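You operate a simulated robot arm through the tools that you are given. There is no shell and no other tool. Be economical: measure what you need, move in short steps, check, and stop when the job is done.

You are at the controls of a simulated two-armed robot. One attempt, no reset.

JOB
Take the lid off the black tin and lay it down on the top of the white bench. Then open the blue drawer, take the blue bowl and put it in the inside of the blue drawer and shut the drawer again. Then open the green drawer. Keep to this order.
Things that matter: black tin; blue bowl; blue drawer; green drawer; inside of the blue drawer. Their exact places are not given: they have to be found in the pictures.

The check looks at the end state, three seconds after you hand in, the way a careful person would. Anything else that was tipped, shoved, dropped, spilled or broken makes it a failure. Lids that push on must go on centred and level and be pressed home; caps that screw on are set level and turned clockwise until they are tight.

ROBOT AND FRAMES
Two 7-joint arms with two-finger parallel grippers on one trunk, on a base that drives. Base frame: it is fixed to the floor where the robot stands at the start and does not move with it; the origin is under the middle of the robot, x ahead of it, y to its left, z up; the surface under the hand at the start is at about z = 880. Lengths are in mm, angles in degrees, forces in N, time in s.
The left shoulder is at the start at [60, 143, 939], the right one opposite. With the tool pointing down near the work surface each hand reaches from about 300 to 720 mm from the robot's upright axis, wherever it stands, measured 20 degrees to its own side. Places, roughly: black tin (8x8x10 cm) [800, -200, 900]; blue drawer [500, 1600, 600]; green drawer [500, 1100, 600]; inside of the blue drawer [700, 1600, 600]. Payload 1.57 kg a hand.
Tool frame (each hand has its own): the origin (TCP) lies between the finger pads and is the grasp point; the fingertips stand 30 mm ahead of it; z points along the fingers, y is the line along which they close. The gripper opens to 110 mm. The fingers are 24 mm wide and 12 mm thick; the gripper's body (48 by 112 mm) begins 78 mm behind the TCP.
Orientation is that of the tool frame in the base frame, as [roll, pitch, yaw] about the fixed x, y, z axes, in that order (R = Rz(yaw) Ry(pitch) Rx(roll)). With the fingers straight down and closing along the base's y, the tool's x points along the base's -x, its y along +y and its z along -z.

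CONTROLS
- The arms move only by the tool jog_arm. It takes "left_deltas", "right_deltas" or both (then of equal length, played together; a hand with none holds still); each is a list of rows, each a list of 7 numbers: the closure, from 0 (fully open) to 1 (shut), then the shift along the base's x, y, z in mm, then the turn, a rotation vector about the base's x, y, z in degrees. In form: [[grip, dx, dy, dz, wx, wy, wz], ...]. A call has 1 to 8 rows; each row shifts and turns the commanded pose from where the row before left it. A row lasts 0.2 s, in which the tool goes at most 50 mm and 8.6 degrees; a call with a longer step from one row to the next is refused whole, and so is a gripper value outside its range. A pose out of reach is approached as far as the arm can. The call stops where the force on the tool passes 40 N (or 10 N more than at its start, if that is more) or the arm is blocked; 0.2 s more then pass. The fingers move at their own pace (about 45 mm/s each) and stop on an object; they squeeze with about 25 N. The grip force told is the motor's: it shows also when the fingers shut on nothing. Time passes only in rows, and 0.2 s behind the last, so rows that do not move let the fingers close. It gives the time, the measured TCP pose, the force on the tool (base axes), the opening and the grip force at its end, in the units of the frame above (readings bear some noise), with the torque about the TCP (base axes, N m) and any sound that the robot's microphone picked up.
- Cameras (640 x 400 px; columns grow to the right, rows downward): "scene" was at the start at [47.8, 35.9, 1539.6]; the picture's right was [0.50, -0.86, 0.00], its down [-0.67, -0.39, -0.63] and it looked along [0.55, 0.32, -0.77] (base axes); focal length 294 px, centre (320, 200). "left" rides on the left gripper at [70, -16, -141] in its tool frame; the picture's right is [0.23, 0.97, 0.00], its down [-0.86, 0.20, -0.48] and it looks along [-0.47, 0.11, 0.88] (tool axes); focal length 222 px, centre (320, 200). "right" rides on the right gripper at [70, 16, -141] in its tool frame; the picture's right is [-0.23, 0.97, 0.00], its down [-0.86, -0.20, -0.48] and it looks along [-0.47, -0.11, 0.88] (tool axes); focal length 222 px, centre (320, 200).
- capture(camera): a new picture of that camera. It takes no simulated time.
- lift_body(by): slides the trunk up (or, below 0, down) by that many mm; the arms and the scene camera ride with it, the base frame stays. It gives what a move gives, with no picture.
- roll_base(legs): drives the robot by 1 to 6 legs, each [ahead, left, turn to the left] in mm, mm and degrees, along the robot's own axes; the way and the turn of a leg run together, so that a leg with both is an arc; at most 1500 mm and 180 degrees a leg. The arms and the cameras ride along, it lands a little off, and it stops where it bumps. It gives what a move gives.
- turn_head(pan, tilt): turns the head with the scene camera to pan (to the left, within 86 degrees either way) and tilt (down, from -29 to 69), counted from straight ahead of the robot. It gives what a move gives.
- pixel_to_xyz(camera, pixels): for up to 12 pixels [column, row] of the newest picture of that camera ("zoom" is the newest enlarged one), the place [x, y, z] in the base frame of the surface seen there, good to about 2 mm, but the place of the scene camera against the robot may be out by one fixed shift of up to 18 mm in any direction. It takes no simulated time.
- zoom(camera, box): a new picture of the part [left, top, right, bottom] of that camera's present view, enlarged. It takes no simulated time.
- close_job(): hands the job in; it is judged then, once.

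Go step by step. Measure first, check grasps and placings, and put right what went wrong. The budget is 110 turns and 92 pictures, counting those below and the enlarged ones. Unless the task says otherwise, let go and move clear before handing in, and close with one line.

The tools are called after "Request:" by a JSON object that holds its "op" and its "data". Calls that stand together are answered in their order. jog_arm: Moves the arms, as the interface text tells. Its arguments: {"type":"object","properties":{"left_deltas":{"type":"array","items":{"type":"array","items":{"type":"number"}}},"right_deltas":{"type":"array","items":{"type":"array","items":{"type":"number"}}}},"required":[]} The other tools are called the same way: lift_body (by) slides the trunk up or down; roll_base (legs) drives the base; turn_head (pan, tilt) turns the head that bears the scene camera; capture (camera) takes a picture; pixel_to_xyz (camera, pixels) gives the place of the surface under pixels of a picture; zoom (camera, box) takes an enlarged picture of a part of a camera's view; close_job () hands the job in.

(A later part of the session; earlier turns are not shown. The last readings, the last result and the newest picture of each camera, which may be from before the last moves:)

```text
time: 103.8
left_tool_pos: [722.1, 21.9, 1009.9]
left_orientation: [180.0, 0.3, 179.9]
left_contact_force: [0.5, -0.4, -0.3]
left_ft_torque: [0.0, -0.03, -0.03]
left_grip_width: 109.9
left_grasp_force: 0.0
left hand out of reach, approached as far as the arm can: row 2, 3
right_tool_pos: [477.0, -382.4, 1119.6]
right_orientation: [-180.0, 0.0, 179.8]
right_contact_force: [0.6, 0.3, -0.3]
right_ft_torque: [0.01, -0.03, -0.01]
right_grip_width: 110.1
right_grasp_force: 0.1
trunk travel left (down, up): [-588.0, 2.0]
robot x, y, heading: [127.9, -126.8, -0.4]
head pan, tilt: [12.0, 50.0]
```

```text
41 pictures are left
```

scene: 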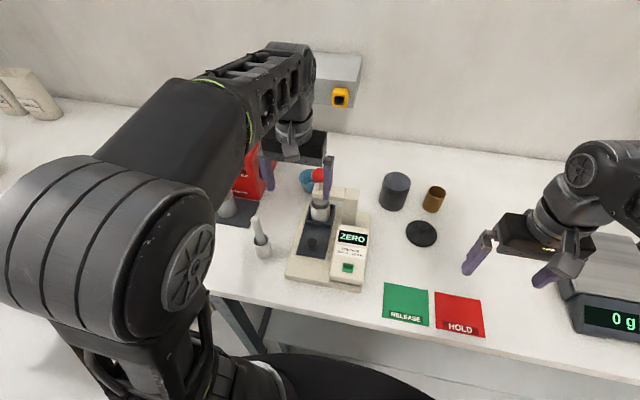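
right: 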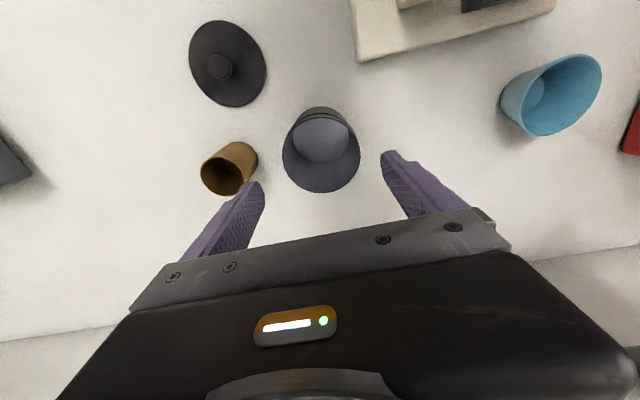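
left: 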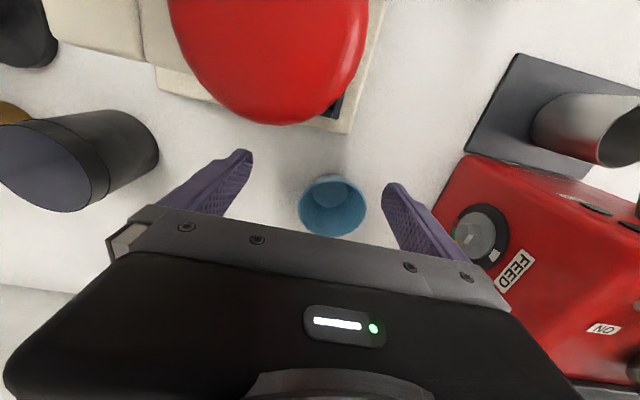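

The left arm stalls at x≈722 although the mirrored pose worked on the right, so its joints are in a poor configuration. I'll draw it back to an easy pose and re-extend.

Request:
{"op": "jog_arm", "data": {"left_deltas": [[0, 0, 30, 15, 0, 0, 0], [0, -30, 15, 25, 0, 0, 0], [0, -40, 5, 20, 0, 0, 0], [0, -40, 0, 15, 0, 0, 0], [0, -40, 10, 10, 0, 0, 0], [0, -40, 25, 0, 0, 0, 0], [0, -40, 30, 0, 0, 0, 0], [0, -40, 30, 0, 0, 0, 0]]}}

Request:
{"op": "jog_arm", "data": {"left_deltas": [[0, -20, 40, 0, 0, 0, 0], [0, -10, 40, 0, 0, 0, 0], [0, 0, 10, 0, 0, 0, 0]]}}

Request:
{"op": "capture", "data": {"camera": "scene"}}

```text
time: 104.6
left_tool_pos: [679.4, 65.8, 1058.9]
left_orientation: [179.7, 1.9, -179.2]
left_contact_force: [14.5, -1.0, -7.1]
left_ft_torque: [0.52, 0.33, 1.11]
left_grip_width: 109.9
left_grasp_force: 0.0
left hand out of reach, approached as far as the arm can: row 1
right_tool_pos: [475.7, -383.5, 1121.2]
right_orientation: [-179.9, -0.1, 180.0]
right_contact_force: [-1.1, 0.2, 0.4]
right_ft_torque: [0.0, -0.11, 0.03]
right_grip_width: 109.9
right_grasp_force: 0.1
trunk travel left (down, up): [-588.0, 2.0]
robot x, y, heading: [129.8, -130.4, -0.4]
head pan, tilt: [12.0, 50.0]
stopped in row 3 (left hand): the force on the tool passed its limit at 75 N (the readings are from after the stop); the commanded pose is now the measured one
```

```text
time: 105.4
left_tool_pos: [646.4, 155.6, 1061.2]
left_orientation: [179.8, 1.5, -179.4]
left_contact_force: [0.4, -0.1, -0.3]
left_ft_torque: [-0.04, -0.03, 0.03]
left_grip_width: 110.0
left_grasp_force: 0.1
right_tool_pos: [473.9, -383.1, 1122.8]
right_orientation: [-180.0, 0.0, 179.9]
right_contact_force: [0.8, -0.2, 0.7]
right_ft_torque: [0.01, 0.0, 0.01]
right_grip_width: 110.0
right_grasp_force: 0.2
trunk travel left (down, up): [-588.0, 2.0]
robot x, y, heading: [130.5, -127.9, -0.5]
head pan, tilt: [12.0, 50.0]
```

```text
40 pictures are left
```

scene: 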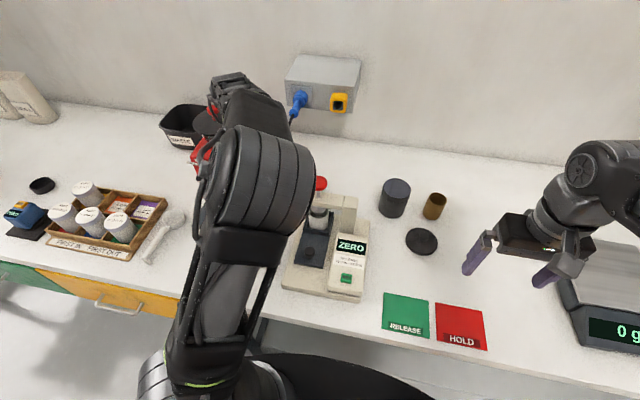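

I got a 75 N bump at row 3, likely a finger on the press's red button. Let me inspect through the left camera before moving.

Request:
{"op": "capture", "data": {"camera": "left"}}

Request:
{"op": "zoom", "data": {"camera": "scene", "box": [180, 80, 380, 300]}}

```text
39 pictures are left
```

left: 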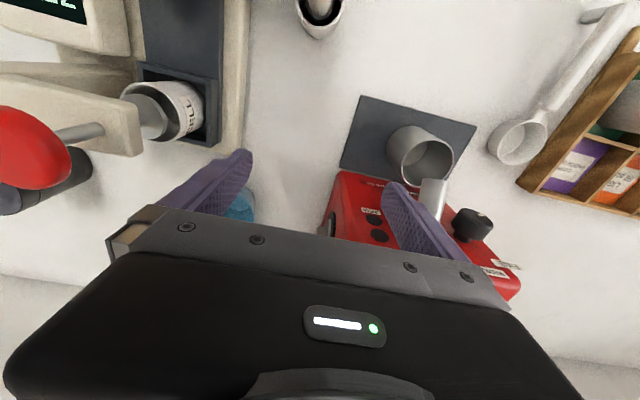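

```text
1.82 times, centred on (280, 190) of scene
```

zoom: 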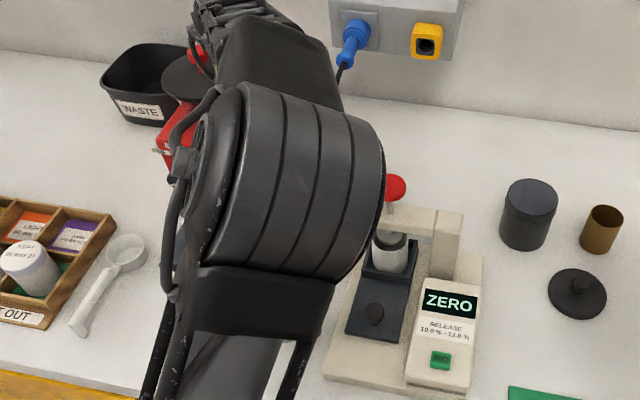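

Nothing looks tipped. I centre the hand in the gap (y≈95) and narrow the fingers, then try forward again with the new elbow pose.

Request:
{"op": "jog_arm", "data": {"left_deltas": [[0.15, 0, -30, 0, 0, 0, 0], [0.15, 0, -27, 0, 0, 0, 0], [0.15, 35, 0, -8, 0, 0, 0], [0.15, 35, -8, -12, 0, 0, 0], [0.15, 30, -15, -15, 0, 0, 0]]}}

Request:
{"op": "capture", "data": {"camera": "left"}}

```text
time: 106.6
left_tool_pos: [715.8, 59.7, 1028.7]
left_orientation: [179.9, 1.7, -179.2]
left_contact_force: [-0.6, 0.0, 0.6]
left_ft_torque: [-0.03, 0.01, 0.02]
left_grip_width: 93.4
left_grasp_force: 0.1
left hand out of reach, approached as far as the arm can: row 4, 5
right_tool_pos: [475.1, -382.5, 1121.8]
right_orientation: [-179.9, 0.0, 179.9]
right_contact_force: [0.6, 0.2, -0.5]
right_ft_torque: [-0.01, 0.02, 0.01]
right_grip_width: 110.1
right_grasp_force: 0.0
trunk travel left (down, up): [-588.0, 2.0]
robot x, y, heading: [129.9, -127.3, -0.4]
head pan, tilt: [12.0, 50.0]
```

```text
37 pictures are left
```

left: 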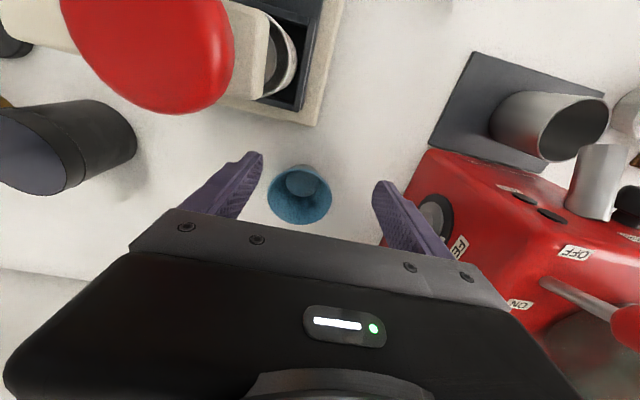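

Still stalled at x≈716. I'll yaw the hand -25° (moves its camera away from the button) and tilt it 15° forward to gain reach.

Request:
{"op": "jog_arm", "data": {"left_deltas": [[0.15, 0, 0, 0, 0, 0, -8.5], [0.15, 0, 0, 0, 0, 0, -8.5], [0.15, 0, 0, 0, 0, 0, -8], [0.15, 5, 0, 0, 0, -8, 0], [0.15, 5, 0, 0, 0, -8, 0], [0.15, 20, 0, -5, 0, 0, 0], [0.15, 20, -5, -10, 0, 0, 0]]}}

```text
time: 108.2
left_tool_pos: [766.1, 53.1, 1012.8]
left_orientation: [173.0, 16.2, 154.7]
left_contact_force: [-0.3, -0.2, 0.4]
left_ft_torque: [0.02, 0.01, 0.04]
left_grip_width: 93.5
left_grasp_force: 0.0
right_tool_pos: [475.9, -382.3, 1121.8]
right_orientation: [-179.9, -0.1, 179.9]
right_contact_force: [0.4, -0.1, -0.3]
right_ft_torque: [-0.01, 0.03, 0.01]
right_grip_width: 110.0
right_grasp_force: 0.0
trunk travel left (down, up): [-588.0, 2.0]
robot x, y, heading: [131.7, -126.2, -0.3]
head pan, tilt: [12.0, 50.0]
```

That freed it: hand at (766,53,1013). I take a picture and measure the bowl.

Request:
{"op": "capture", "data": {"camera": "left"}}

```text
36 pictures are left
```

left: 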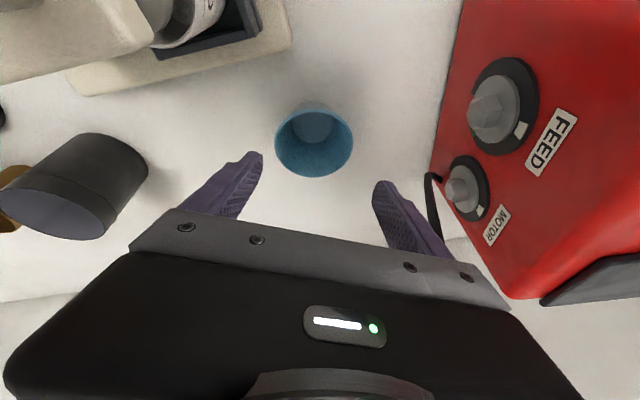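

Request:
{"op": "pixel_to_xyz", "data": {"camera": "left", "pixels": [[277, 145], [351, 150], [312, 176], [345, 130], [290, 168], [335, 170], [312, 105], [316, 125], [285, 50]]}}

```text
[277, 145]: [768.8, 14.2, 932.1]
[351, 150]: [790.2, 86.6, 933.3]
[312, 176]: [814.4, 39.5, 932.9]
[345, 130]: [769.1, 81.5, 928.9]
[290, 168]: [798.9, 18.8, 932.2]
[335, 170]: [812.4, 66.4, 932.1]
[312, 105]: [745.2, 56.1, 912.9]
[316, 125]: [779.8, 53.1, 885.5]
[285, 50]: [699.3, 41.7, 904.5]
```

Bowl unmoved: centre ≈(779,49), rim z 933. I centre over it and descend to z≈923.

Request:
{"op": "jog_arm", "data": {"left_deltas": [[0.0, 13, -4, 0, 0, 0, 0], [0.0, 0, 0, -20, 0, 0, 0], [0.0, 0, 0, -25, 0, 0, 0], [0.0, 0, 0, -25, 0, 0, 0], [0.0, 0, 0, -19, 0, 0, 0]]}}

Request:
{"op": "capture", "data": {"camera": "left"}}

```text
time: 109.4
left_tool_pos: [776.9, 43.5, 957.0]
left_orientation: [173.0, 16.1, 154.6]
left_contact_force: [0.6, -0.1, 0.2]
left_ft_torque: [0.02, -0.02, -0.02]
left_grip_width: 110.0
left_grasp_force: 0.1
left hand out of reach, approached as far as the arm can: row 3, 4
right_tool_pos: [475.1, -382.2, 1121.3]
right_orientation: [-180.0, 0.0, 180.0]
right_contact_force: [-0.9, 1.1, 0.7]
right_ft_torque: [0.0, 0.02, -0.02]
right_grip_width: 109.9
right_grasp_force: 0.2
trunk travel left (down, up): [-588.0, 2.0]
robot x, y, heading: [129.3, -126.4, -0.4]
head pan, tilt: [12.0, 50.0]
```

```text
35 pictures are left
```

left: 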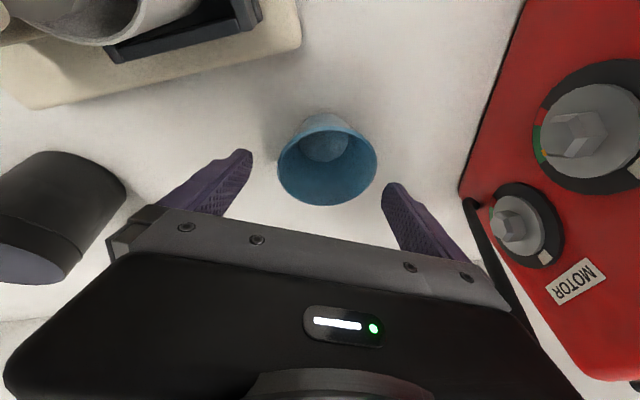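

Arm stalled at z 957; I nudge +5 mm in y and lower with the trunk instead.

Request:
{"op": "jog_arm", "data": {"left_deltas": [[0.0, 2, 5, 0, 0, 0, 0]]}}

Request:
{"op": "lift_body", "data": {"by": -33}}

Request:
{"op": "capture", "data": {"camera": "left"}}

```text
time: 109.8
left_tool_pos: [776.3, 42.7, 957.4]
left_orientation: [173.0, 16.3, 154.8]
left_contact_force: [-0.1, 0.3, 0.0]
left_ft_torque: [0.02, 0.03, 0.0]
left_grip_width: 110.2
left_grasp_force: 0.1
left hand out of reach, approached as far as the arm can: row 1
right_tool_pos: [475.7, -383.7, 1121.1]
right_orientation: [179.9, -0.1, 179.9]
right_contact_force: [-0.3, -0.1, 0.1]
right_ft_torque: [0.01, -0.01, -0.01]
right_grip_width: 110.2
right_grasp_force: 0.0
trunk travel left (down, up): [-588.0, 2.0]
robot x, y, heading: [129.7, -125.9, -0.2]
head pan, tilt: [12.0, 50.0]
```

```text
time: 110.5
left_tool_pos: [776.4, 43.5, 924.2]
left_orientation: [173.0, 16.1, 154.8]
left_contact_force: [0.5, 0.1, 0.1]
left_ft_torque: [0.0, -0.01, 0.02]
left_grip_width: 109.9
left_grasp_force: 0.1
right_tool_pos: [475.3, -381.9, 1087.9]
right_orientation: [180.0, 0.0, 179.9]
right_contact_force: [0.0, -0.1, -0.8]
right_ft_torque: [0.04, -0.03, 0.01]
right_grip_width: 109.9
right_grasp_force: 0.0
trunk travel left (down, up): [-555.0, 35.0]
robot x, y, heading: [129.3, -123.5, -0.6]
head pan, tilt: [12.0, 50.0]
```

```text
34 pictures are left
```

left: 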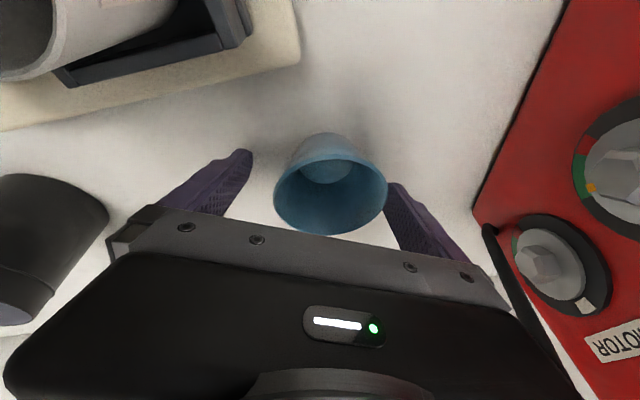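

The bowl lies between the fingers, about 6 mm off centre; I close gently.

Request:
{"op": "jog_arm", "data": {"left_deltas": [[0.15, 0, 0, 0, 0, 0, 0], [0.25, 0, 0, 0, 0, 0, 0], [0.35, 0, 0, 0, 0, 0, 0], [0.5, 0, 0, 0, 0, 0, 0], [0.7, 0, 0, 0, 0, 0, 0], [0.7, 0, 0, 0, 0, 0, 0], [0.7, 0, 0, 0, 0, 0, 0]]}}

Request:
{"op": "capture", "data": {"camera": "left"}}

```text
time: 112.2
left_tool_pos: [776.9, 43.1, 925.7]
left_orientation: [173.0, 16.2, 154.7]
left_contact_force: [-0.6, 0.9, 1.6]
left_ft_torque: [0.09, -0.04, 0.02]
left_grip_width: 78.1
left_grasp_force: 25.2
right_tool_pos: [475.0, -384.0, 1089.3]
right_orientation: [-180.0, 0.1, 180.0]
right_contact_force: [1.6, -0.7, 0.0]
right_ft_torque: [0.04, -0.02, -0.01]
right_grip_width: 110.0
right_grasp_force: 0.0
trunk travel left (down, up): [-555.0, 35.0]
robot x, y, heading: [129.3, -123.5, -0.5]
head pan, tilt: [12.0, 50.0]
```

```text
33 pictures are left
```

left: 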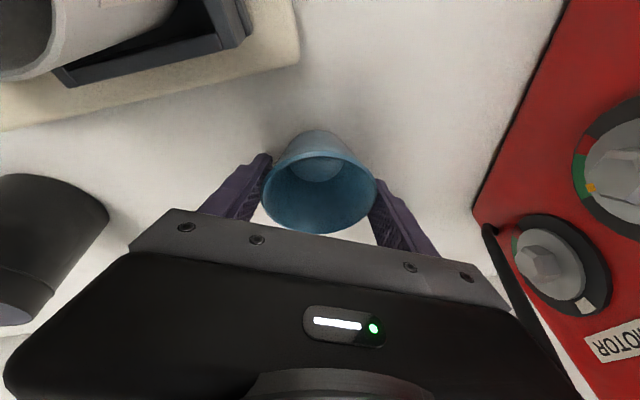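

Bowl held (78 mm, 25 N). I lift with the trunk, then the arm, and shift to the middle of the gap.

Request:
{"op": "lift_body", "data": {"by": 34}}

Request:
{"op": "jog_arm", "data": {"left_deltas": [[1, 0, 5, 20, 0, 0, 0], [1, -5, 10, 20, 0, 0, 0], [1, -10, 15, 20, 0, 0, 0], [1, -15, 15, 15, 0, 0, 0]]}}

Request:
{"op": "capture", "data": {"camera": "left"}}

```text
time: 112.9
left_tool_pos: [777.9, 43.4, 958.6]
left_orientation: [172.9, 16.1, 154.7]
left_contact_force: [-0.2, -0.2, -2.1]
left_ft_torque: [0.02, -0.05, 0.02]
left_grip_width: 78.3
left_grasp_force: 24.9
right_tool_pos: [475.8, -382.5, 1123.6]
right_orientation: [179.9, 0.0, 179.9]
right_contact_force: [0.3, -0.2, 0.9]
right_ft_torque: [0.0, -0.05, -0.05]
right_grip_width: 109.9
right_grasp_force: 0.0
trunk travel left (down, up): [-589.0, 1.0]
robot x, y, heading: [128.8, -125.0, -0.4]
head pan, tilt: [12.0, 50.0]
```

```text
time: 113.9
left_tool_pos: [747.7, 87.6, 1033.1]
left_orientation: [172.9, 16.3, 154.6]
left_contact_force: [0.7, 0.1, -1.8]
left_ft_torque: [0.01, -0.01, -0.03]
left_grip_width: 77.9
left_grasp_force: 25.1
right_tool_pos: [475.9, -382.1, 1121.9]
right_orientation: [180.0, 0.0, 179.9]
right_contact_force: [-0.8, -0.4, -1.5]
right_ft_torque: [-0.02, 0.01, 0.02]
right_grip_width: 109.8
right_grasp_force: 0.2
trunk travel left (down, up): [-589.0, 1.0]
robot x, y, heading: [130.5, -121.6, -0.2]
head pan, tilt: [12.0, 50.0]
```

```text
32 pictures are left
```

left: 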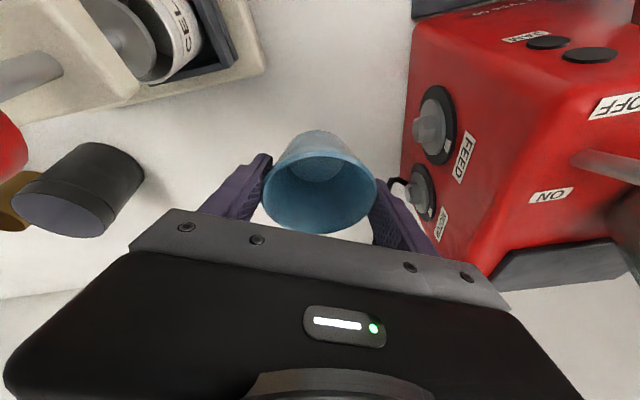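

The bowl is lifted and clear. I withdraw through the gap while rising.

Request:
{"op": "jog_arm", "data": {"left_deltas": [[1, -25, 5, 20, 0, 0, 0], [1, -35, 3, 20, 0, 0, 0], [1, -40, 0, 15, 0, 0, 0], [1, -40, 0, 10, 0, 0, 0], [1, -40, 0, 10, 0, 0, 0], [1, -40, 0, 10, 0, 0, 0], [1, -40, 0, 10, 0, 0, 0], [1, -30, 0, 0, 0, 0, 0]]}}

Request:
{"op": "capture", "data": {"camera": "scene"}}

```text
time: 115.7
left_tool_pos: [454.1, 98.1, 1127.4]
left_orientation: [173.1, 16.1, 154.8]
left_contact_force: [0.1, 0.4, -1.3]
left_ft_torque: [0.02, -0.02, -0.02]
left_grip_width: 78.0
left_grasp_force: 25.1
right_tool_pos: [474.0, -383.3, 1123.2]
right_orientation: [-179.8, 0.0, 179.9]
right_contact_force: [-1.2, -0.6, 0.3]
right_ft_torque: [-0.01, 0.0, 0.02]
right_grip_width: 110.0
right_grasp_force: 0.1
trunk travel left (down, up): [-589.0, 1.0]
robot x, y, heading: [124.9, -124.7, -0.1]
head pan, tilt: [12.0, 50.0]
```

```text
31 pictures are left
```

scene: 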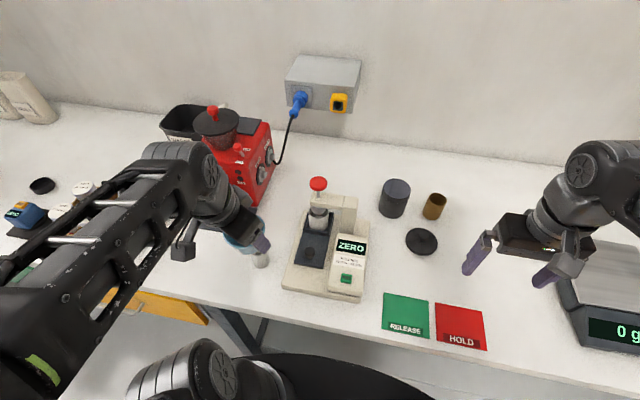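

Press and grinder look in place. I check the press's corner against the first measurement, then drive away.

Request:
{"op": "pixel_to_xyz", "data": {"camera": "scene", "pixels": [[318, 183], [358, 299], [361, 294], [284, 288], [350, 200]]}}

Request:
{"op": "roll_base", "data": {"legs": [[-700, 0, 0], [0, 1500, 0]]}}

```text
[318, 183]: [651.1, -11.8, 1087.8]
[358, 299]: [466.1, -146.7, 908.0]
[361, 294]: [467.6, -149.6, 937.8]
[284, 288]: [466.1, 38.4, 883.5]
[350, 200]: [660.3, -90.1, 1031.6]
```

```text
time: 126.7
left_tool_pos: [-212.7, 1616.3, 1127.1]
left_orientation: [173.1, 16.2, 153.4]
left_contact_force: [-0.8, 0.1, -1.6]
left_ft_torque: [-0.01, 0.04, -0.03]
left_grip_width: 78.1
left_grasp_force: 25.0
right_tool_pos: [-204.0, 1134.8, 1122.3]
right_orientation: [-179.9, 0.1, 178.6]
right_contact_force: [-0.1, -0.2, 0.8]
right_ft_torque: [0.01, 0.0, 0.01]
right_grip_width: 110.0
right_grasp_force: 0.1
trunk travel left (down, up): [-589.0, 1.0]
robot x, y, heading: [-548.1, 1398.7, -1.6]
head pan, tilt: [12.0, 50.0]
```

The press hasn't moved. Robot is at (-548,1399); I look at the open drawer.

Request:
{"op": "turn_head", "data": {"pan": 12, "tilt": 42}}

Request:
{"op": "capture", "data": {"camera": "scene"}}

```text
time: 127.4
left_tool_pos: [-213.8, 1616.2, 1127.4]
left_orientation: [173.0, 16.2, 153.4]
left_contact_force: [-0.8, 0.9, -1.7]
left_ft_torque: [-0.03, -0.01, -0.01]
left_grip_width: 78.3
left_grasp_force: 24.6
right_tool_pos: [-205.3, 1135.5, 1123.4]
right_orientation: [180.0, -0.1, 178.6]
right_contact_force: [0.5, 0.0, -0.1]
right_ft_torque: [-0.01, 0.02, 0.01]
right_grip_width: 110.0
right_grasp_force: 0.1
trunk travel left (down, up): [-589.0, 1.0]
robot x, y, heading: [-546.2, 1401.8, -1.4]
head pan, tilt: [12.0, 42.0]
```

```text
30 pictures are left
```

scene: 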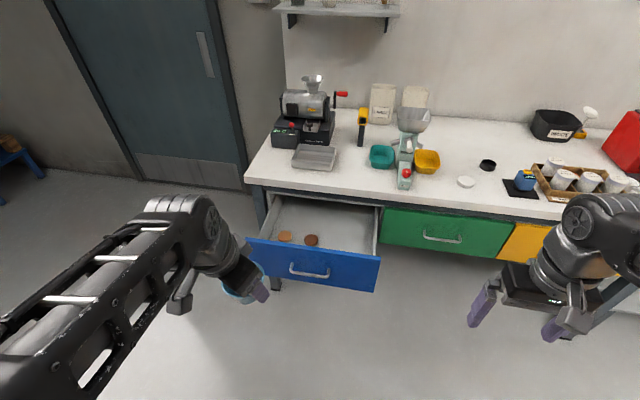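

The drawer holds two small round items at (285,236),(312,240). I measure them and a free place near (345,230).

Request:
{"op": "pixel_to_xyz", "data": {"camera": "scene", "pixels": [[285, 236], [312, 240], [345, 232], [345, 215], [315, 215], [372, 240], [375, 258], [320, 252], [248, 240], [340, 245], [310, 275]]}}

Request:
{"op": "zoom", "data": {"camera": "scene", "box": [230, 180, 400, 300]}}

```text
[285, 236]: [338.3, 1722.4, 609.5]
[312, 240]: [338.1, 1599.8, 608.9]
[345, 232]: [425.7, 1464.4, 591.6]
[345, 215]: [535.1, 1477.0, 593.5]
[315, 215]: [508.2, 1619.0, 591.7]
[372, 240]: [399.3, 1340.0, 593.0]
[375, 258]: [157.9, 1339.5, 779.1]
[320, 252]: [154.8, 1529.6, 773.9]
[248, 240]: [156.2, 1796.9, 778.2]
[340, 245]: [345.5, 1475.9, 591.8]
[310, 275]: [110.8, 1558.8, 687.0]
```

```text
3.33 times, centred on (315, 240) of scene
```

zoom: 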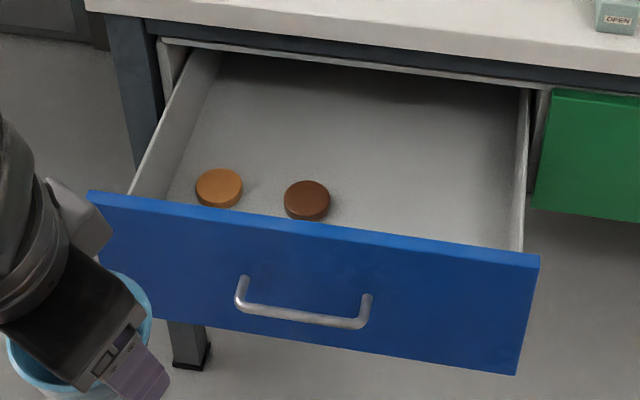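

Drawer floor ≈595, front's top ≈780; free spot near (305,1470). I square up the robot, extend the left arm partly, then drive in with the bowl high.

Request:
{"op": "roll_base", "data": {"legs": [[0, -110, 1.4]]}}

Request:
{"op": "jog_arm", "data": {"left_deltas": [[1, 40, -5, -15, 0, 0, 0], [1, 40, -5, -15, 0, 0, 0], [1, 40, -5, -15, 0, 0, 0], [1, 40, -5, -15, 0, 0, 0], [1, 40, -5, -15, 0, 0, 0], [1, 20, 0, -15, 0, 0, 0]]}}

```text
time: 128.6
left_tool_pos: [-220.5, 1512.7, 1127.5]
left_orientation: [173.0, 16.0, 154.6]
left_contact_force: [0.4, 0.6, -1.1]
left_ft_torque: [0.02, 0.03, 0.02]
left_grip_width: 78.0
left_grasp_force: 25.9
right_tool_pos: [-201.1, 1034.6, 1122.6]
right_orientation: [-180.0, -0.2, 179.9]
right_contact_force: [1.2, -0.3, -0.6]
right_ft_torque: [0.07, -0.01, -0.02]
right_grip_width: 109.9
right_grasp_force: 0.0
trunk travel left (down, up): [-589.0, 1.0]
robot x, y, heading: [-547.8, 1291.4, -0.2]
head pan, tilt: [12.0, 42.0]
```

```text
time: 130.0
left_tool_pos: [1.4, 1491.1, 1037.5]
left_orientation: [173.1, 16.2, 154.6]
left_contact_force: [-0.1, -0.5, -1.2]
left_ft_torque: [0.04, 0.02, 0.01]
left_grip_width: 78.1
left_grasp_force: 25.1
right_tool_pos: [-201.4, 1034.2, 1122.1]
right_orientation: [-179.8, -0.1, 180.0]
right_contact_force: [0.2, 0.6, 0.4]
right_ft_torque: [0.03, 0.0, -0.02]
right_grip_width: 110.1
right_grasp_force: 0.0
trunk travel left (down, up): [-589.0, 1.0]
robot x, y, heading: [-547.6, 1291.2, -0.2]
head pan, tilt: [12.0, 42.0]
```

Request:
{"op": "roll_base", "data": {"legs": [[304, -18, 0]]}}

Request:
{"op": "capture", "data": {"camera": "left"}}

Request:
{"op": "capture", "data": {"camera": "scene"}}

```text
time: 132.0
left_tool_pos: [299.1, 1473.5, 1038.0]
left_orientation: [172.9, 16.1, 154.7]
left_contact_force: [-0.1, -0.3, -1.9]
left_ft_torque: [-0.03, 0.05, -0.02]
left_grip_width: 78.1
left_grasp_force: 24.8
right_tool_pos: [99.1, 1015.5, 1122.9]
right_orientation: [-179.9, 0.0, 179.8]
right_contact_force: [0.6, 0.1, 0.1]
right_ft_torque: [-0.02, 0.02, 0.01]
right_grip_width: 110.1
right_grasp_force: 0.0
trunk travel left (down, up): [-589.0, 1.0]
robot x, y, heading: [-247.4, 1275.5, -0.4]
head pan, tilt: [12.0, 42.0]
```

```text
28 pictures are left
```

left: 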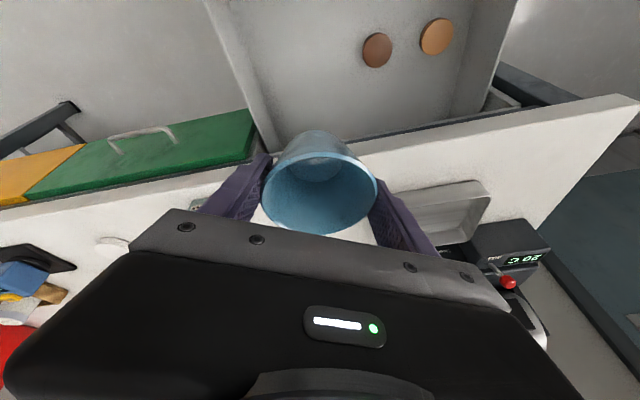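

```text
27 pictures are left
```

scene: 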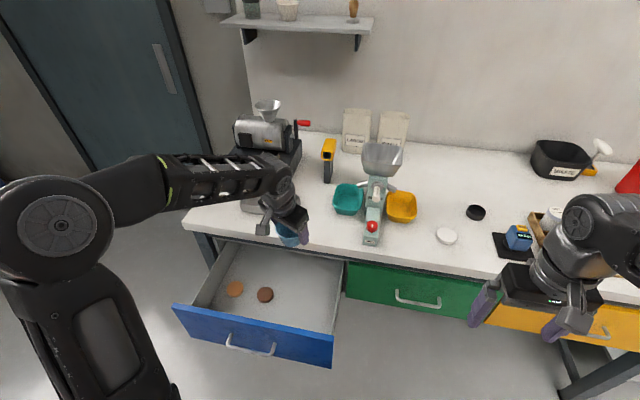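

Let me measure the drawer with the left camera: items (377,50),(437,36), right wall top, bench edge and floor.

Request:
{"op": "pixel_to_xyz", "data": {"camera": "left", "pixels": [[377, 50], [437, 36], [300, 80], [330, 110], [225, 30], [262, 125], [400, 140], [265, 145], [400, 195]]}}

Request:
{"op": "pixel_to_xyz", "data": {"camera": "scene", "pixels": [[265, 295], [235, 288], [300, 270], [330, 345], [340, 265], [250, 322], [290, 240], [300, 225], [280, 325]]}}

```text
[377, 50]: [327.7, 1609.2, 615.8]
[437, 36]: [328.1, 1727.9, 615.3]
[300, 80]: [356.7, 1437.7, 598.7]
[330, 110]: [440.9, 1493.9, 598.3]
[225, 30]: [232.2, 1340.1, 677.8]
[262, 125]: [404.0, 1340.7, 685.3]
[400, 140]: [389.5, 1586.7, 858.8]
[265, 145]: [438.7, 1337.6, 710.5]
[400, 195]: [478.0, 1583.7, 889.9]
```

```text
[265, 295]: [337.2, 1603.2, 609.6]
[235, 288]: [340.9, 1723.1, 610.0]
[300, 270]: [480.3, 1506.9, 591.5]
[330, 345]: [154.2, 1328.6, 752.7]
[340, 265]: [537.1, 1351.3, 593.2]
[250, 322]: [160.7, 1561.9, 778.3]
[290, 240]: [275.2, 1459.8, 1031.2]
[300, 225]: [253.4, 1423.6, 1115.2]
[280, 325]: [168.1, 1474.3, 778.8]
```

Request:
{"op": "pixel_to_xyz", "data": {"camera": "scene", "pixels": [[60, 220], [130, 210], [200, 200], [250, 190], [180, 205], [262, 228], [60, 300]]}}

Request:
{"op": "jog_arm", "data": {"left_deltas": [[1, 15, 0, 0, 0, 0, 0], [1, 15, 0, 0, 0, 0, 0]]}}

```text
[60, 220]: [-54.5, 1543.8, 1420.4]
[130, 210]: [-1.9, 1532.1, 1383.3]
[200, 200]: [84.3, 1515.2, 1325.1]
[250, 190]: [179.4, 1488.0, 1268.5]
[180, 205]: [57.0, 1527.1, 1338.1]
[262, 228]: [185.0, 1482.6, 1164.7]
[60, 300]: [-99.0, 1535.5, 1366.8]
```

```text
time: 132.6
left_tool_pos: [328.9, 1471.8, 1036.7]
left_orientation: [172.9, 16.1, 154.7]
left_contact_force: [-0.7, -0.4, -1.2]
left_ft_torque: [0.01, 0.01, -0.02]
left_grip_width: 78.4
left_grasp_force: 25.4
right_tool_pos: [98.3, 1015.5, 1121.7]
right_orientation: [-179.8, -0.1, 179.9]
right_contact_force: [-1.5, -1.5, 0.7]
right_ft_torque: [0.04, -0.01, 0.01]
right_grip_width: 109.9
right_grasp_force: 0.1
trunk travel left (down, up): [-589.0, 1.0]
robot x, y, heading: [-246.8, 1273.1, -0.2]
head pan, tilt: [12.0, 42.0]
```

Arm geometry gives good clearance (elbow high, camera at x≈205 vs front plate ≈158). I lower the trunk 350.

Request:
{"op": "lift_body", "data": {"by": -350}}

Request:
{"op": "capture", "data": {"camera": "left"}}

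Request:
{"op": "capture", "data": {"camera": "scene"}}

```text
time: 136.1
left_tool_pos: [328.1, 1471.3, 687.7]
left_orientation: [173.1, 16.2, 154.7]
left_contact_force: [0.2, -0.4, -0.8]
left_ft_torque: [0.01, -0.05, 0.0]
left_grip_width: 78.2
left_grasp_force: 25.0
right_tool_pos: [97.8, 1015.6, 772.6]
right_orientation: [-179.9, 0.0, 180.0]
right_contact_force: [0.1, 0.7, -0.7]
right_ft_torque: [-0.02, 0.05, -0.02]
right_grip_width: 110.1
right_grasp_force: 0.0
trunk travel left (down, up): [-239.0, 351.0]
robot x, y, heading: [-246.7, 1272.7, -0.4]
head pan, tilt: [12.0, 42.0]
```

```text
26 pictures are left
```

left: 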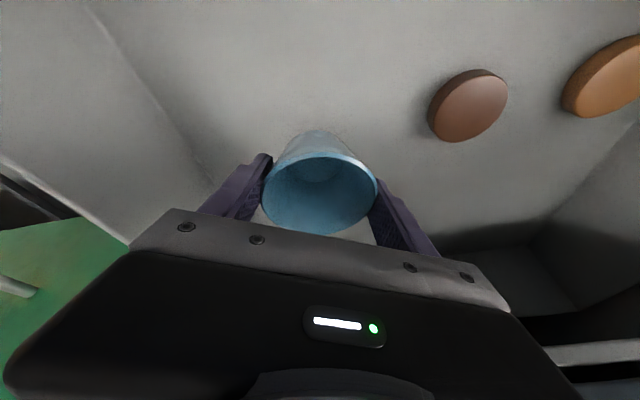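

```text
25 pictures are left
```

scene: 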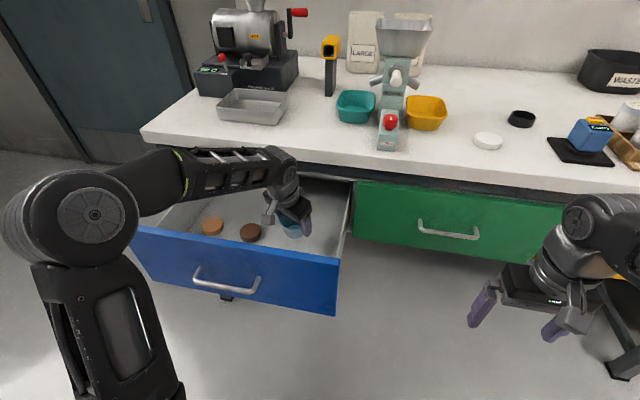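

Clear. I lower another 41 mm, then creep.

Request:
{"op": "lift_body", "data": {"by": -41}}

Request:
{"op": "jog_arm", "data": {"left_deltas": [[1, 0, 0, -1.5, 0, 0, 0], [1, 0, 0, -1.5, 0, 0, 0]]}}

```text
time: 136.9
left_tool_pos: [328.1, 1471.7, 648.1]
left_orientation: [173.0, 16.2, 154.7]
left_contact_force: [0.2, -0.6, -1.3]
left_ft_torque: [-0.02, -0.05, 0.0]
left_grip_width: 78.1
left_grasp_force: 25.3
right_tool_pos: [97.5, 1014.1, 731.9]
right_orientation: [-180.0, 0.0, 180.0]
right_contact_force: [0.9, 0.8, 0.7]
right_ft_torque: [0.0, 0.0, 0.0]
right_grip_width: 109.9
right_grasp_force: 0.1
trunk travel left (down, up): [-198.0, 392.0]
robot x, y, heading: [-247.0, 1273.9, -0.5]
head pan, tilt: [12.0, 42.0]
```

```text
time: 137.5
left_tool_pos: [329.2, 1471.4, 644.7]
left_orientation: [173.0, 16.2, 154.7]
left_contact_force: [-0.3, 0.4, -1.4]
left_ft_torque: [0.02, 0.01, -0.01]
left_grip_width: 78.2
left_grasp_force: 25.0
right_tool_pos: [98.0, 1016.1, 731.7]
right_orientation: [-179.9, -0.2, 179.9]
right_contact_force: [0.6, -0.2, 0.2]
right_ft_torque: [-0.02, 0.0, -0.02]
right_grip_width: 110.0
right_grasp_force: 0.0
trunk travel left (down, up): [-198.0, 392.0]
robot x, y, heading: [-245.7, 1274.8, -0.2]
head pan, tilt: [12.0, 42.0]
```

Request:
{"op": "jog_arm", "data": {"left_deltas": [[1, 0, 0, -1.5, 0, 0, 0], [1, 0, 0, -1.5, 0, 0, 0], [1, 0, 0, -1.5, 0, 0, 0]]}}

```text
time: 138.3
left_tool_pos: [329.3, 1471.3, 641.9]
left_orientation: [172.9, 16.5, 154.7]
left_contact_force: [0.1, 2.1, 20.0]
left_ft_torque: [0.52, -0.11, 0.05]
left_grip_width: 78.0
left_grasp_force: 25.0
right_tool_pos: [97.2, 1015.6, 731.5]
right_orientation: [180.0, 0.0, 179.8]
right_contact_force: [0.1, -0.4, -0.5]
right_ft_torque: [-0.01, 0.01, 0.02]
right_grip_width: 110.1
right_grasp_force: 0.1
trunk travel left (down, up): [-198.0, 392.0]
robot x, y, heading: [-245.5, 1272.3, -0.2]
head pan, tilt: [12.0, 42.0]
```

Contact. I release slowly and rise with the trunk.

Request:
{"op": "jog_arm", "data": {"left_deltas": [[0.27, 0, 0, 1, 0, 0, 0], [0.22, 0, 0, 0, 0, 0, 0], [0.1, 0, 0, 0, 0, 0, 0], [0.0, 0, 0, 0, 0, 0, 0], [0.0, 0, 0, 0, 0, 0, 0], [0.0, 0, 0, 0, 0, 0, 0]]}}

Request:
{"op": "capture", "data": {"camera": "left"}}

```text
time: 139.7
left_tool_pos: [329.4, 1470.5, 639.3]
left_orientation: [173.0, 16.2, 154.7]
left_contact_force: [-0.5, -0.5, -0.2]
left_ft_torque: [0.03, 0.04, -0.02]
left_grip_width: 110.2
left_grasp_force: 0.2
right_tool_pos: [97.5, 1015.4, 730.9]
right_orientation: [-179.9, -0.1, 179.9]
right_contact_force: [0.7, -0.5, -0.9]
right_ft_torque: [0.01, -0.02, 0.01]
right_grip_width: 110.3
right_grasp_force: 0.0
trunk travel left (down, up): [-198.0, 392.0]
robot x, y, heading: [-245.7, 1274.1, -0.5]
head pan, tilt: [12.0, 42.0]
```

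```text
24 pictures are left
```

left: 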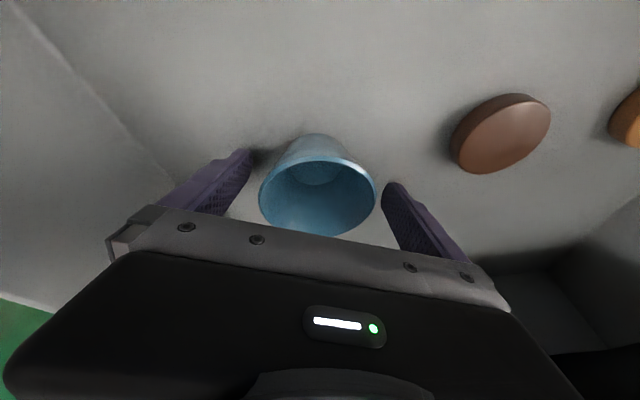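

The bowl stands free on the drawer floor. I rise straight up with the trunk, then back off.

Request:
{"op": "lift_body", "data": {"by": 300}}

Request:
{"op": "roll_base", "data": {"legs": [[-330, 130, 0]]}}

Request:
{"op": "capture", "data": {"camera": "scene"}}

```text
time: 142.7
left_tool_pos: [329.4, 1471.1, 939.7]
left_orientation: [173.1, 16.2, 154.7]
left_contact_force: [0.4, 0.2, -0.4]
left_ft_torque: [-0.02, 0.03, 0.0]
left_grip_width: 109.9
left_grasp_force: 0.1
right_tool_pos: [97.9, 1013.4, 1031.4]
right_orientation: [-180.0, -0.1, 179.9]
right_contact_force: [0.7, 0.4, -0.3]
right_ft_torque: [0.03, 0.0, 0.0]
right_grip_width: 110.2
right_grasp_force: 0.1
trunk travel left (down, up): [-498.0, 92.0]
robot x, y, heading: [-244.9, 1271.9, -0.5]
head pan, tilt: [12.0, 42.0]
```

```text
time: 145.0
left_tool_pos: [1.1, 1605.9, 939.2]
left_orientation: [172.9, 16.2, 154.8]
left_contact_force: [-0.1, 0.9, -0.4]
left_ft_torque: [-0.01, 0.0, 0.0]
left_grip_width: 110.1
left_grasp_force: 0.0
right_tool_pos: [-228.8, 1148.2, 1031.6]
right_orientation: [-179.9, -0.1, 180.0]
right_contact_force: [-0.1, -0.7, 0.5]
right_ft_torque: [-0.02, -0.02, -0.01]
right_grip_width: 109.9
right_grasp_force: 0.1
trunk travel left (down, up): [-498.0, 92.0]
robot x, y, heading: [-574.9, 1406.5, -0.1]
head pan, tilt: [12.0, 42.0]
```

```text
23 pictures are left
```

scene: 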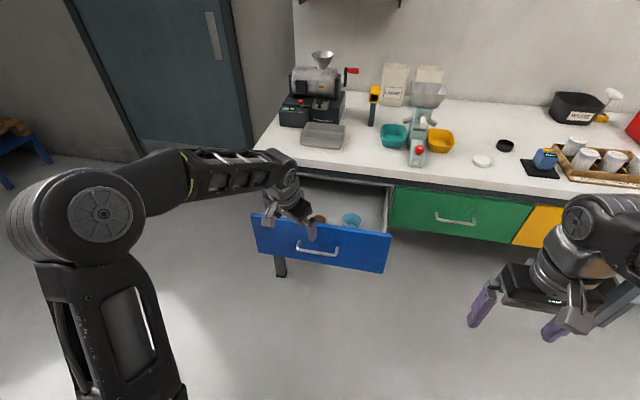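

The bowl stands upright in the drawer at (352,220). Now I turn the left hand to point forward, fist closed, for pushing.

Request:
{"op": "jog_arm", "data": {"left_deltas": [[1, -15, 0, 0, 0, 0, 8.5], [1, -15, 0, 0, 0, 0, 8.5], [1, -15, 0, 0, 0, 0, 8.3], [1, -10, 0, 0, 0, -8.5, 0], [1, -10, 0, 0, 0, -8.5, 0], [1, -10, 0, 0, 0, -8.5, 0], [1, -10, 0, 0, 0, -8.5, 0], [1, -10, 0, 0, 0, -8.5, 0]]}}

Request:
{"op": "jog_arm", "data": {"left_deltas": [[1, 0, 0, 0, 0, -8.5, 0], [1, 0, 0, 0, 0, -8.5, 0], [1, 0, 0, 0, 0, -8.5, 0], [1, 0, 0, 0, 0, -6, 0]]}}

```text
time: 146.8
left_tool_pos: [-56.3, 1598.7, 943.5]
left_orientation: [173.3, 58.5, -179.7]
left_contact_force: [0.3, -0.6, -1.0]
left_ft_torque: [0.0, 0.01, -0.03]
left_grip_width: 0.0
left_grasp_force: 20.8
left hand out of reach, approached as far as the arm can: row 7, 8
right_tool_pos: [-227.1, 1148.4, 1031.6]
right_orientation: [-180.0, -0.1, -179.9]
right_contact_force: [0.5, -0.2, 0.1]
right_ft_torque: [0.01, 0.01, 0.0]
right_grip_width: 110.2
right_grasp_force: 0.1
trunk travel left (down, up): [-498.0, 92.0]
robot x, y, heading: [-573.2, 1405.7, 0.0]
head pan, tilt: [12.0, 42.0]
```

```text
time: 147.8
left_tool_pos: [-8.2, 1589.5, 980.2]
left_orientation: [-173.6, 89.2, -166.5]
left_contact_force: [-0.1, -0.6, -0.1]
left_ft_torque: [0.0, -0.03, -0.03]
left_grip_width: 0.0
left_grasp_force: 21.3
left hand out of reach, approached as far as the arm can: row 1, 2, 3, 4
right_tool_pos: [-227.9, 1150.0, 1033.1]
right_orientation: [-179.8, 0.0, -180.0]
right_contact_force: [-0.3, -0.4, -0.2]
right_ft_torque: [-0.03, 0.02, -0.02]
right_grip_width: 110.0
right_grasp_force: 0.0
trunk travel left (down, up): [-498.0, 92.0]
robot x, y, heading: [-571.9, 1404.0, -0.3]
head pan, tilt: [12.0, 42.0]
```

Hand points forward (pitch 89°). I lower the trunk so the fist is at z≈740, above the handle, and align to the drawer's middle.

Request:
{"op": "lift_body", "data": {"by": -240}}

Request:
{"op": "roll_base", "data": {"legs": [[70, -22, 0]]}}

Request:
{"op": "capture", "data": {"camera": "scene"}}

```text
time: 150.3
left_tool_pos: [-7.4, 1588.1, 739.5]
left_orientation: [179.9, 89.1, -172.8]
left_contact_force: [0.0, -0.4, -0.6]
left_ft_torque: [0.0, 0.02, -0.01]
left_grip_width: 0.1
left_grasp_force: 21.1
right_tool_pos: [-227.1, 1148.8, 791.3]
right_orientation: [-179.9, -0.1, -179.9]
right_contact_force: [0.7, -0.6, -0.4]
right_ft_torque: [-0.01, 0.02, 0.01]
right_grip_width: 110.1
right_grasp_force: 0.2
trunk travel left (down, up): [-258.0, 332.0]
robot x, y, heading: [-576.0, 1406.7, -0.2]
head pan, tilt: [12.0, 42.0]
```

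```text
time: 151.3
left_tool_pos: [62.5, 1565.8, 738.3]
left_orientation: [179.8, 89.1, -173.1]
left_contact_force: [-0.8, 0.1, -0.1]
left_ft_torque: [0.0, -0.02, 0.01]
left_grip_width: 0.2
left_grasp_force: 21.1
right_tool_pos: [-156.9, 1127.0, 791.9]
right_orientation: [180.0, -0.1, -179.9]
right_contact_force: [-1.2, -0.8, 0.0]
right_ft_torque: [0.0, -0.01, 0.01]
right_grip_width: 110.3
right_grasp_force: 0.1
trunk travel left (down, up): [-258.0, 332.0]
robot x, y, heading: [-499.7, 1384.8, 0.1]
head pan, tilt: [12.0, 42.0]
```

```text
22 pictures are left
```

scene: 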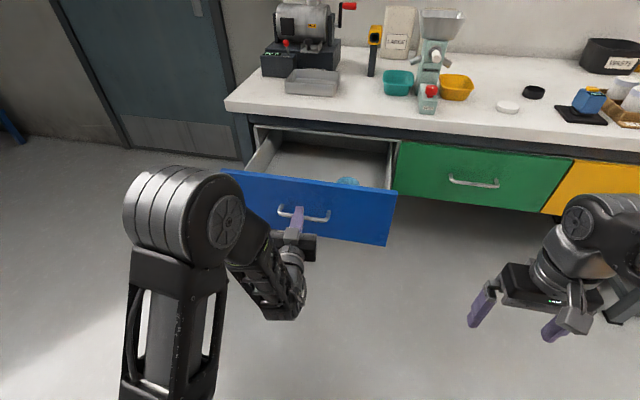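

The fist is in front of the plate just above the handle. I push with the base 270 mm.

Request:
{"op": "roll_base", "data": {"legs": [[130, 0, 0], [145, 0, 0]]}}

Request:
{"op": "capture", "data": {"camera": "scene"}}

```text
time: 153.5
left_tool_pos: [334.5, 1564.9, 740.0]
left_orientation: [179.7, 89.1, -173.1]
left_contact_force: [0.3, 1.1, -0.1]
left_ft_torque: [-0.01, 0.0, -0.02]
left_grip_width: 0.0
left_grasp_force: 21.0
right_tool_pos: [114.6, 1124.9, 792.2]
right_orientation: [-179.9, -0.1, 180.0]
right_contact_force: [-0.8, 0.1, 0.1]
right_ft_torque: [0.0, 0.03, -0.04]
right_grip_width: 110.0
right_grasp_force: 0.1
trunk travel left (down, up): [-258.0, 332.0]
robot x, y, heading: [-232.5, 1383.3, -0.4]
head pan, tilt: [12.0, 42.0]
```

```text
21 pictures are left
```

scene: 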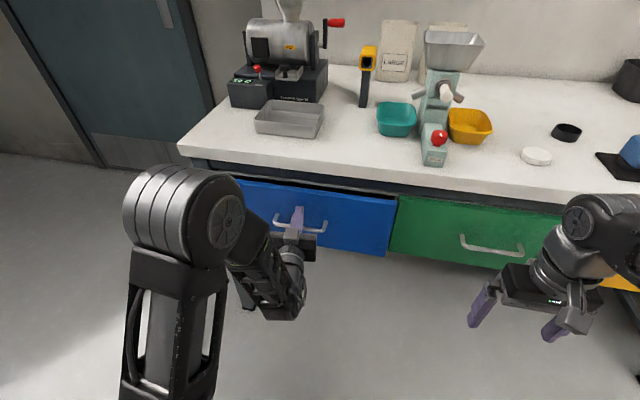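

Nearly shut. I push the last ~36 mm with the arm, watching force.

Request:
{"op": "jog_arm", "data": {"left_deltas": [[1, 10, 0, 0, 0, 0, 0], [1, 10, 0, 0, 0, 0, 0], [1, 8, 0, 0, 0, 0, 0], [1, 5, 0, 0, 0, 0, 0], [1, 5, 0, 0, 0, 0, 0], [1, 5, 0, 0, 0, 0, 0]]}}

Request:
{"op": "capture", "data": {"camera": "scene"}}

```text
time: 154.9
left_tool_pos: [370.2, 1563.4, 739.4]
left_orientation: [174.8, 88.9, -178.1]
left_contact_force: [-20.1, -0.7, 7.8]
left_ft_torque: [-0.07, -0.49, -0.15]
left_grip_width: 0.0
left_grasp_force: 21.3
right_tool_pos: [113.0, 1125.8, 792.7]
right_orientation: [-179.8, -0.1, -179.9]
right_contact_force: [-0.6, -0.5, -0.3]
right_ft_torque: [0.01, -0.04, -0.04]
right_grip_width: 109.9
right_grasp_force: 0.0
trunk travel left (down, up): [-258.0, 332.0]
robot x, y, heading: [-230.8, 1385.7, -0.2]
head pan, tilt: [12.0, 42.0]
stopped in row 6 (left hand): the force on the tool passed its limit at 47 N (the readings are from after the stop); the commanded pose is now the measured one
```

```text
20 pictures are left
```

scene: 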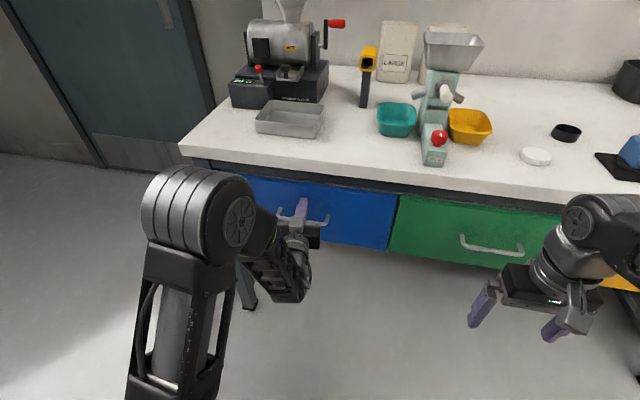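

The blue drawer is shut (TCP 370, plate at 400). I back off 150 and measure the green handle from a zoom after shifting right.

Request:
{"op": "roll_base", "data": {"legs": [[-150, 0, 0], [0, -480, 0]]}}

Request:
{"op": "jog_arm", "data": {"left_deltas": [[0, 0, 0, 0, -8.5, 0, 0], [0, 0, 0, 0, -8.5, 0, 0], [0, 0, 0, 0, -8.5, 0, 0], [0, 0, 0, 0, -8.5, 0, 0], [0, 0, 0, 0, -8.5, 0, 0], [0, 0, 0, 0, -8.5, 0, 0], [0, 0, 0, 0, -8.5, 0, 0], [0, 0, 0, 0, -8.5, 0, 0]]}}

Request:
{"op": "jog_arm", "data": {"left_deltas": [[0, 0, 0, 0, -8.5, 0, 0], [0, 0, 0, 0, -8.5, 0, 0], [0, 0, 0, 0, -5, 0, 0]]}}

Request:
{"op": "capture", "data": {"camera": "scene"}}

```text
time: 158.7
left_tool_pos: [224.2, 1093.8, 737.2]
left_orientation: [175.0, 88.7, -177.4]
left_contact_force: [-0.3, 0.2, 0.3]
left_ft_torque: [0.02, 0.05, -0.01]
left_grip_width: 0.0
left_grasp_force: 21.6
right_tool_pos: [-31.2, 652.5, 790.1]
right_orientation: [-179.9, 0.0, -179.6]
right_contact_force: [0.5, 0.7, 0.4]
right_ft_torque: [0.01, 0.0, 0.03]
right_grip_width: 110.1
right_grasp_force: 0.1
trunk travel left (down, up): [-258.0, 332.0]
robot x, y, heading: [-380.5, 907.7, 0.2]
head pan, tilt: [12.0, 42.0]
```

```text
time: 160.4
left_tool_pos: [221.6, 1044.5, 793.0]
left_orientation: [-98.7, 22.0, -91.4]
left_contact_force: [0.4, -0.1, -0.1]
left_ft_torque: [-0.01, -0.03, 0.0]
left_grip_width: 110.3
left_grasp_force: 0.1
left hand out of reach, approached as far as the arm can: row 1, 2, 3, 4, 5, 6, 7, 8
right_tool_pos: [-31.4, 653.5, 791.8]
right_orientation: [-179.9, 0.0, -179.7]
right_contact_force: [-1.0, -0.4, -0.3]
right_ft_torque: [-0.01, 0.01, 0.01]
right_grip_width: 110.1
right_grasp_force: 0.0
trunk travel left (down, up): [-258.0, 332.0]
robot x, y, heading: [-377.8, 909.6, 0.4]
head pan, tilt: [12.0, 42.0]
```

```text
time: 161.2
left_tool_pos: [220.6, 1045.8, 816.9]
left_orientation: [-98.0, -0.1, -91.5]
left_contact_force: [-0.3, 0.1, 1.3]
left_ft_torque: [0.0, 0.01, 0.03]
left_grip_width: 110.0
left_grasp_force: 0.0
left hand out of reach, approached as far as the arm can: row 1, 2, 3
right_tool_pos: [-29.9, 652.6, 792.3]
right_orientation: [-179.9, 0.0, -179.7]
right_contact_force: [-0.2, -0.6, -0.3]
right_ft_torque: [0.0, 0.04, -0.01]
right_grip_width: 110.0
right_grasp_force: 0.2
trunk travel left (down, up): [-258.0, 332.0]
robot x, y, heading: [-379.3, 906.0, 0.2]
head pan, tilt: [12.0, 42.0]
```

```text
19 pictures are left
```

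scene: 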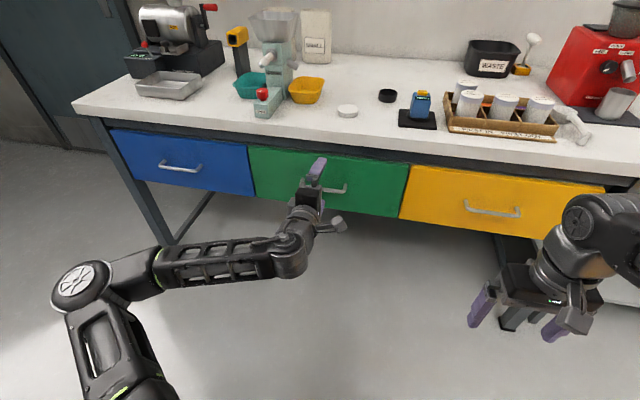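

Orientation is right (closing vertical). I lower the trunk 125, shift left 38, and look with the left camera.

Request:
{"op": "lift_body", "data": {"by": -125}}

Request:
{"op": "roll_base", "data": {"legs": [[30, 36, 0]]}}

Request:
{"op": "capture", "data": {"camera": "left"}}

```text
time: 162.8
left_tool_pos: [221.0, 1046.5, 692.8]
left_orientation: [-98.1, 0.0, -91.4]
left_contact_force: [-0.3, -0.5, -0.8]
left_ft_torque: [0.0, -0.04, 0.02]
left_grip_width: 109.9
left_grasp_force: 0.1
right_tool_pos: [-30.7, 653.6, 666.9]
right_orientation: [-179.9, -0.1, -179.6]
right_contact_force: [-0.3, 0.3, -0.5]
right_ft_torque: [0.02, -0.05, 0.02]
right_grip_width: 110.0
right_grasp_force: 0.1
trunk travel left (down, up): [-133.0, 457.0]
robot x, y, heading: [-379.4, 909.1, 0.4]
head pan, tilt: [12.0, 42.0]
```

```text
time: 163.7
left_tool_pos: [251.3, 1081.2, 692.3]
left_orientation: [-98.1, 0.0, -91.2]
left_contact_force: [0.2, 0.5, -0.8]
left_ft_torque: [0.04, 0.03, -0.01]
left_grip_width: 110.1
left_grasp_force: 0.0
right_tool_pos: [0.1, 689.0, 666.4]
right_orientation: [-179.9, 0.0, -179.6]
right_contact_force: [-0.2, 0.3, -0.2]
right_ft_torque: [0.01, 0.0, 0.01]
right_grip_width: 110.2
right_grasp_force: 0.0
trunk travel left (down, up): [-133.0, 457.0]
robot x, y, heading: [-347.1, 946.1, 0.3]
head pan, tilt: [12.0, 42.0]
```

```text
18 pictures are left
```

left: 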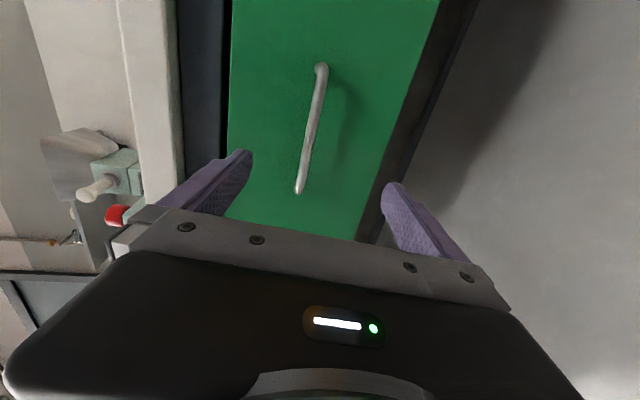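

Request:
{"op": "pixel_to_xyz", "data": {"camera": "left", "pixels": [[319, 80], [314, 110], [308, 140], [301, 180], [350, 130], [280, 100]]}}

```text
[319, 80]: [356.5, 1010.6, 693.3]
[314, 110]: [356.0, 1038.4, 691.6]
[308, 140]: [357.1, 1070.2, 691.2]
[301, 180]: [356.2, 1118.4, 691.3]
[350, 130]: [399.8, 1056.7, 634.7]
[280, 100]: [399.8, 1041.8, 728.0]
```

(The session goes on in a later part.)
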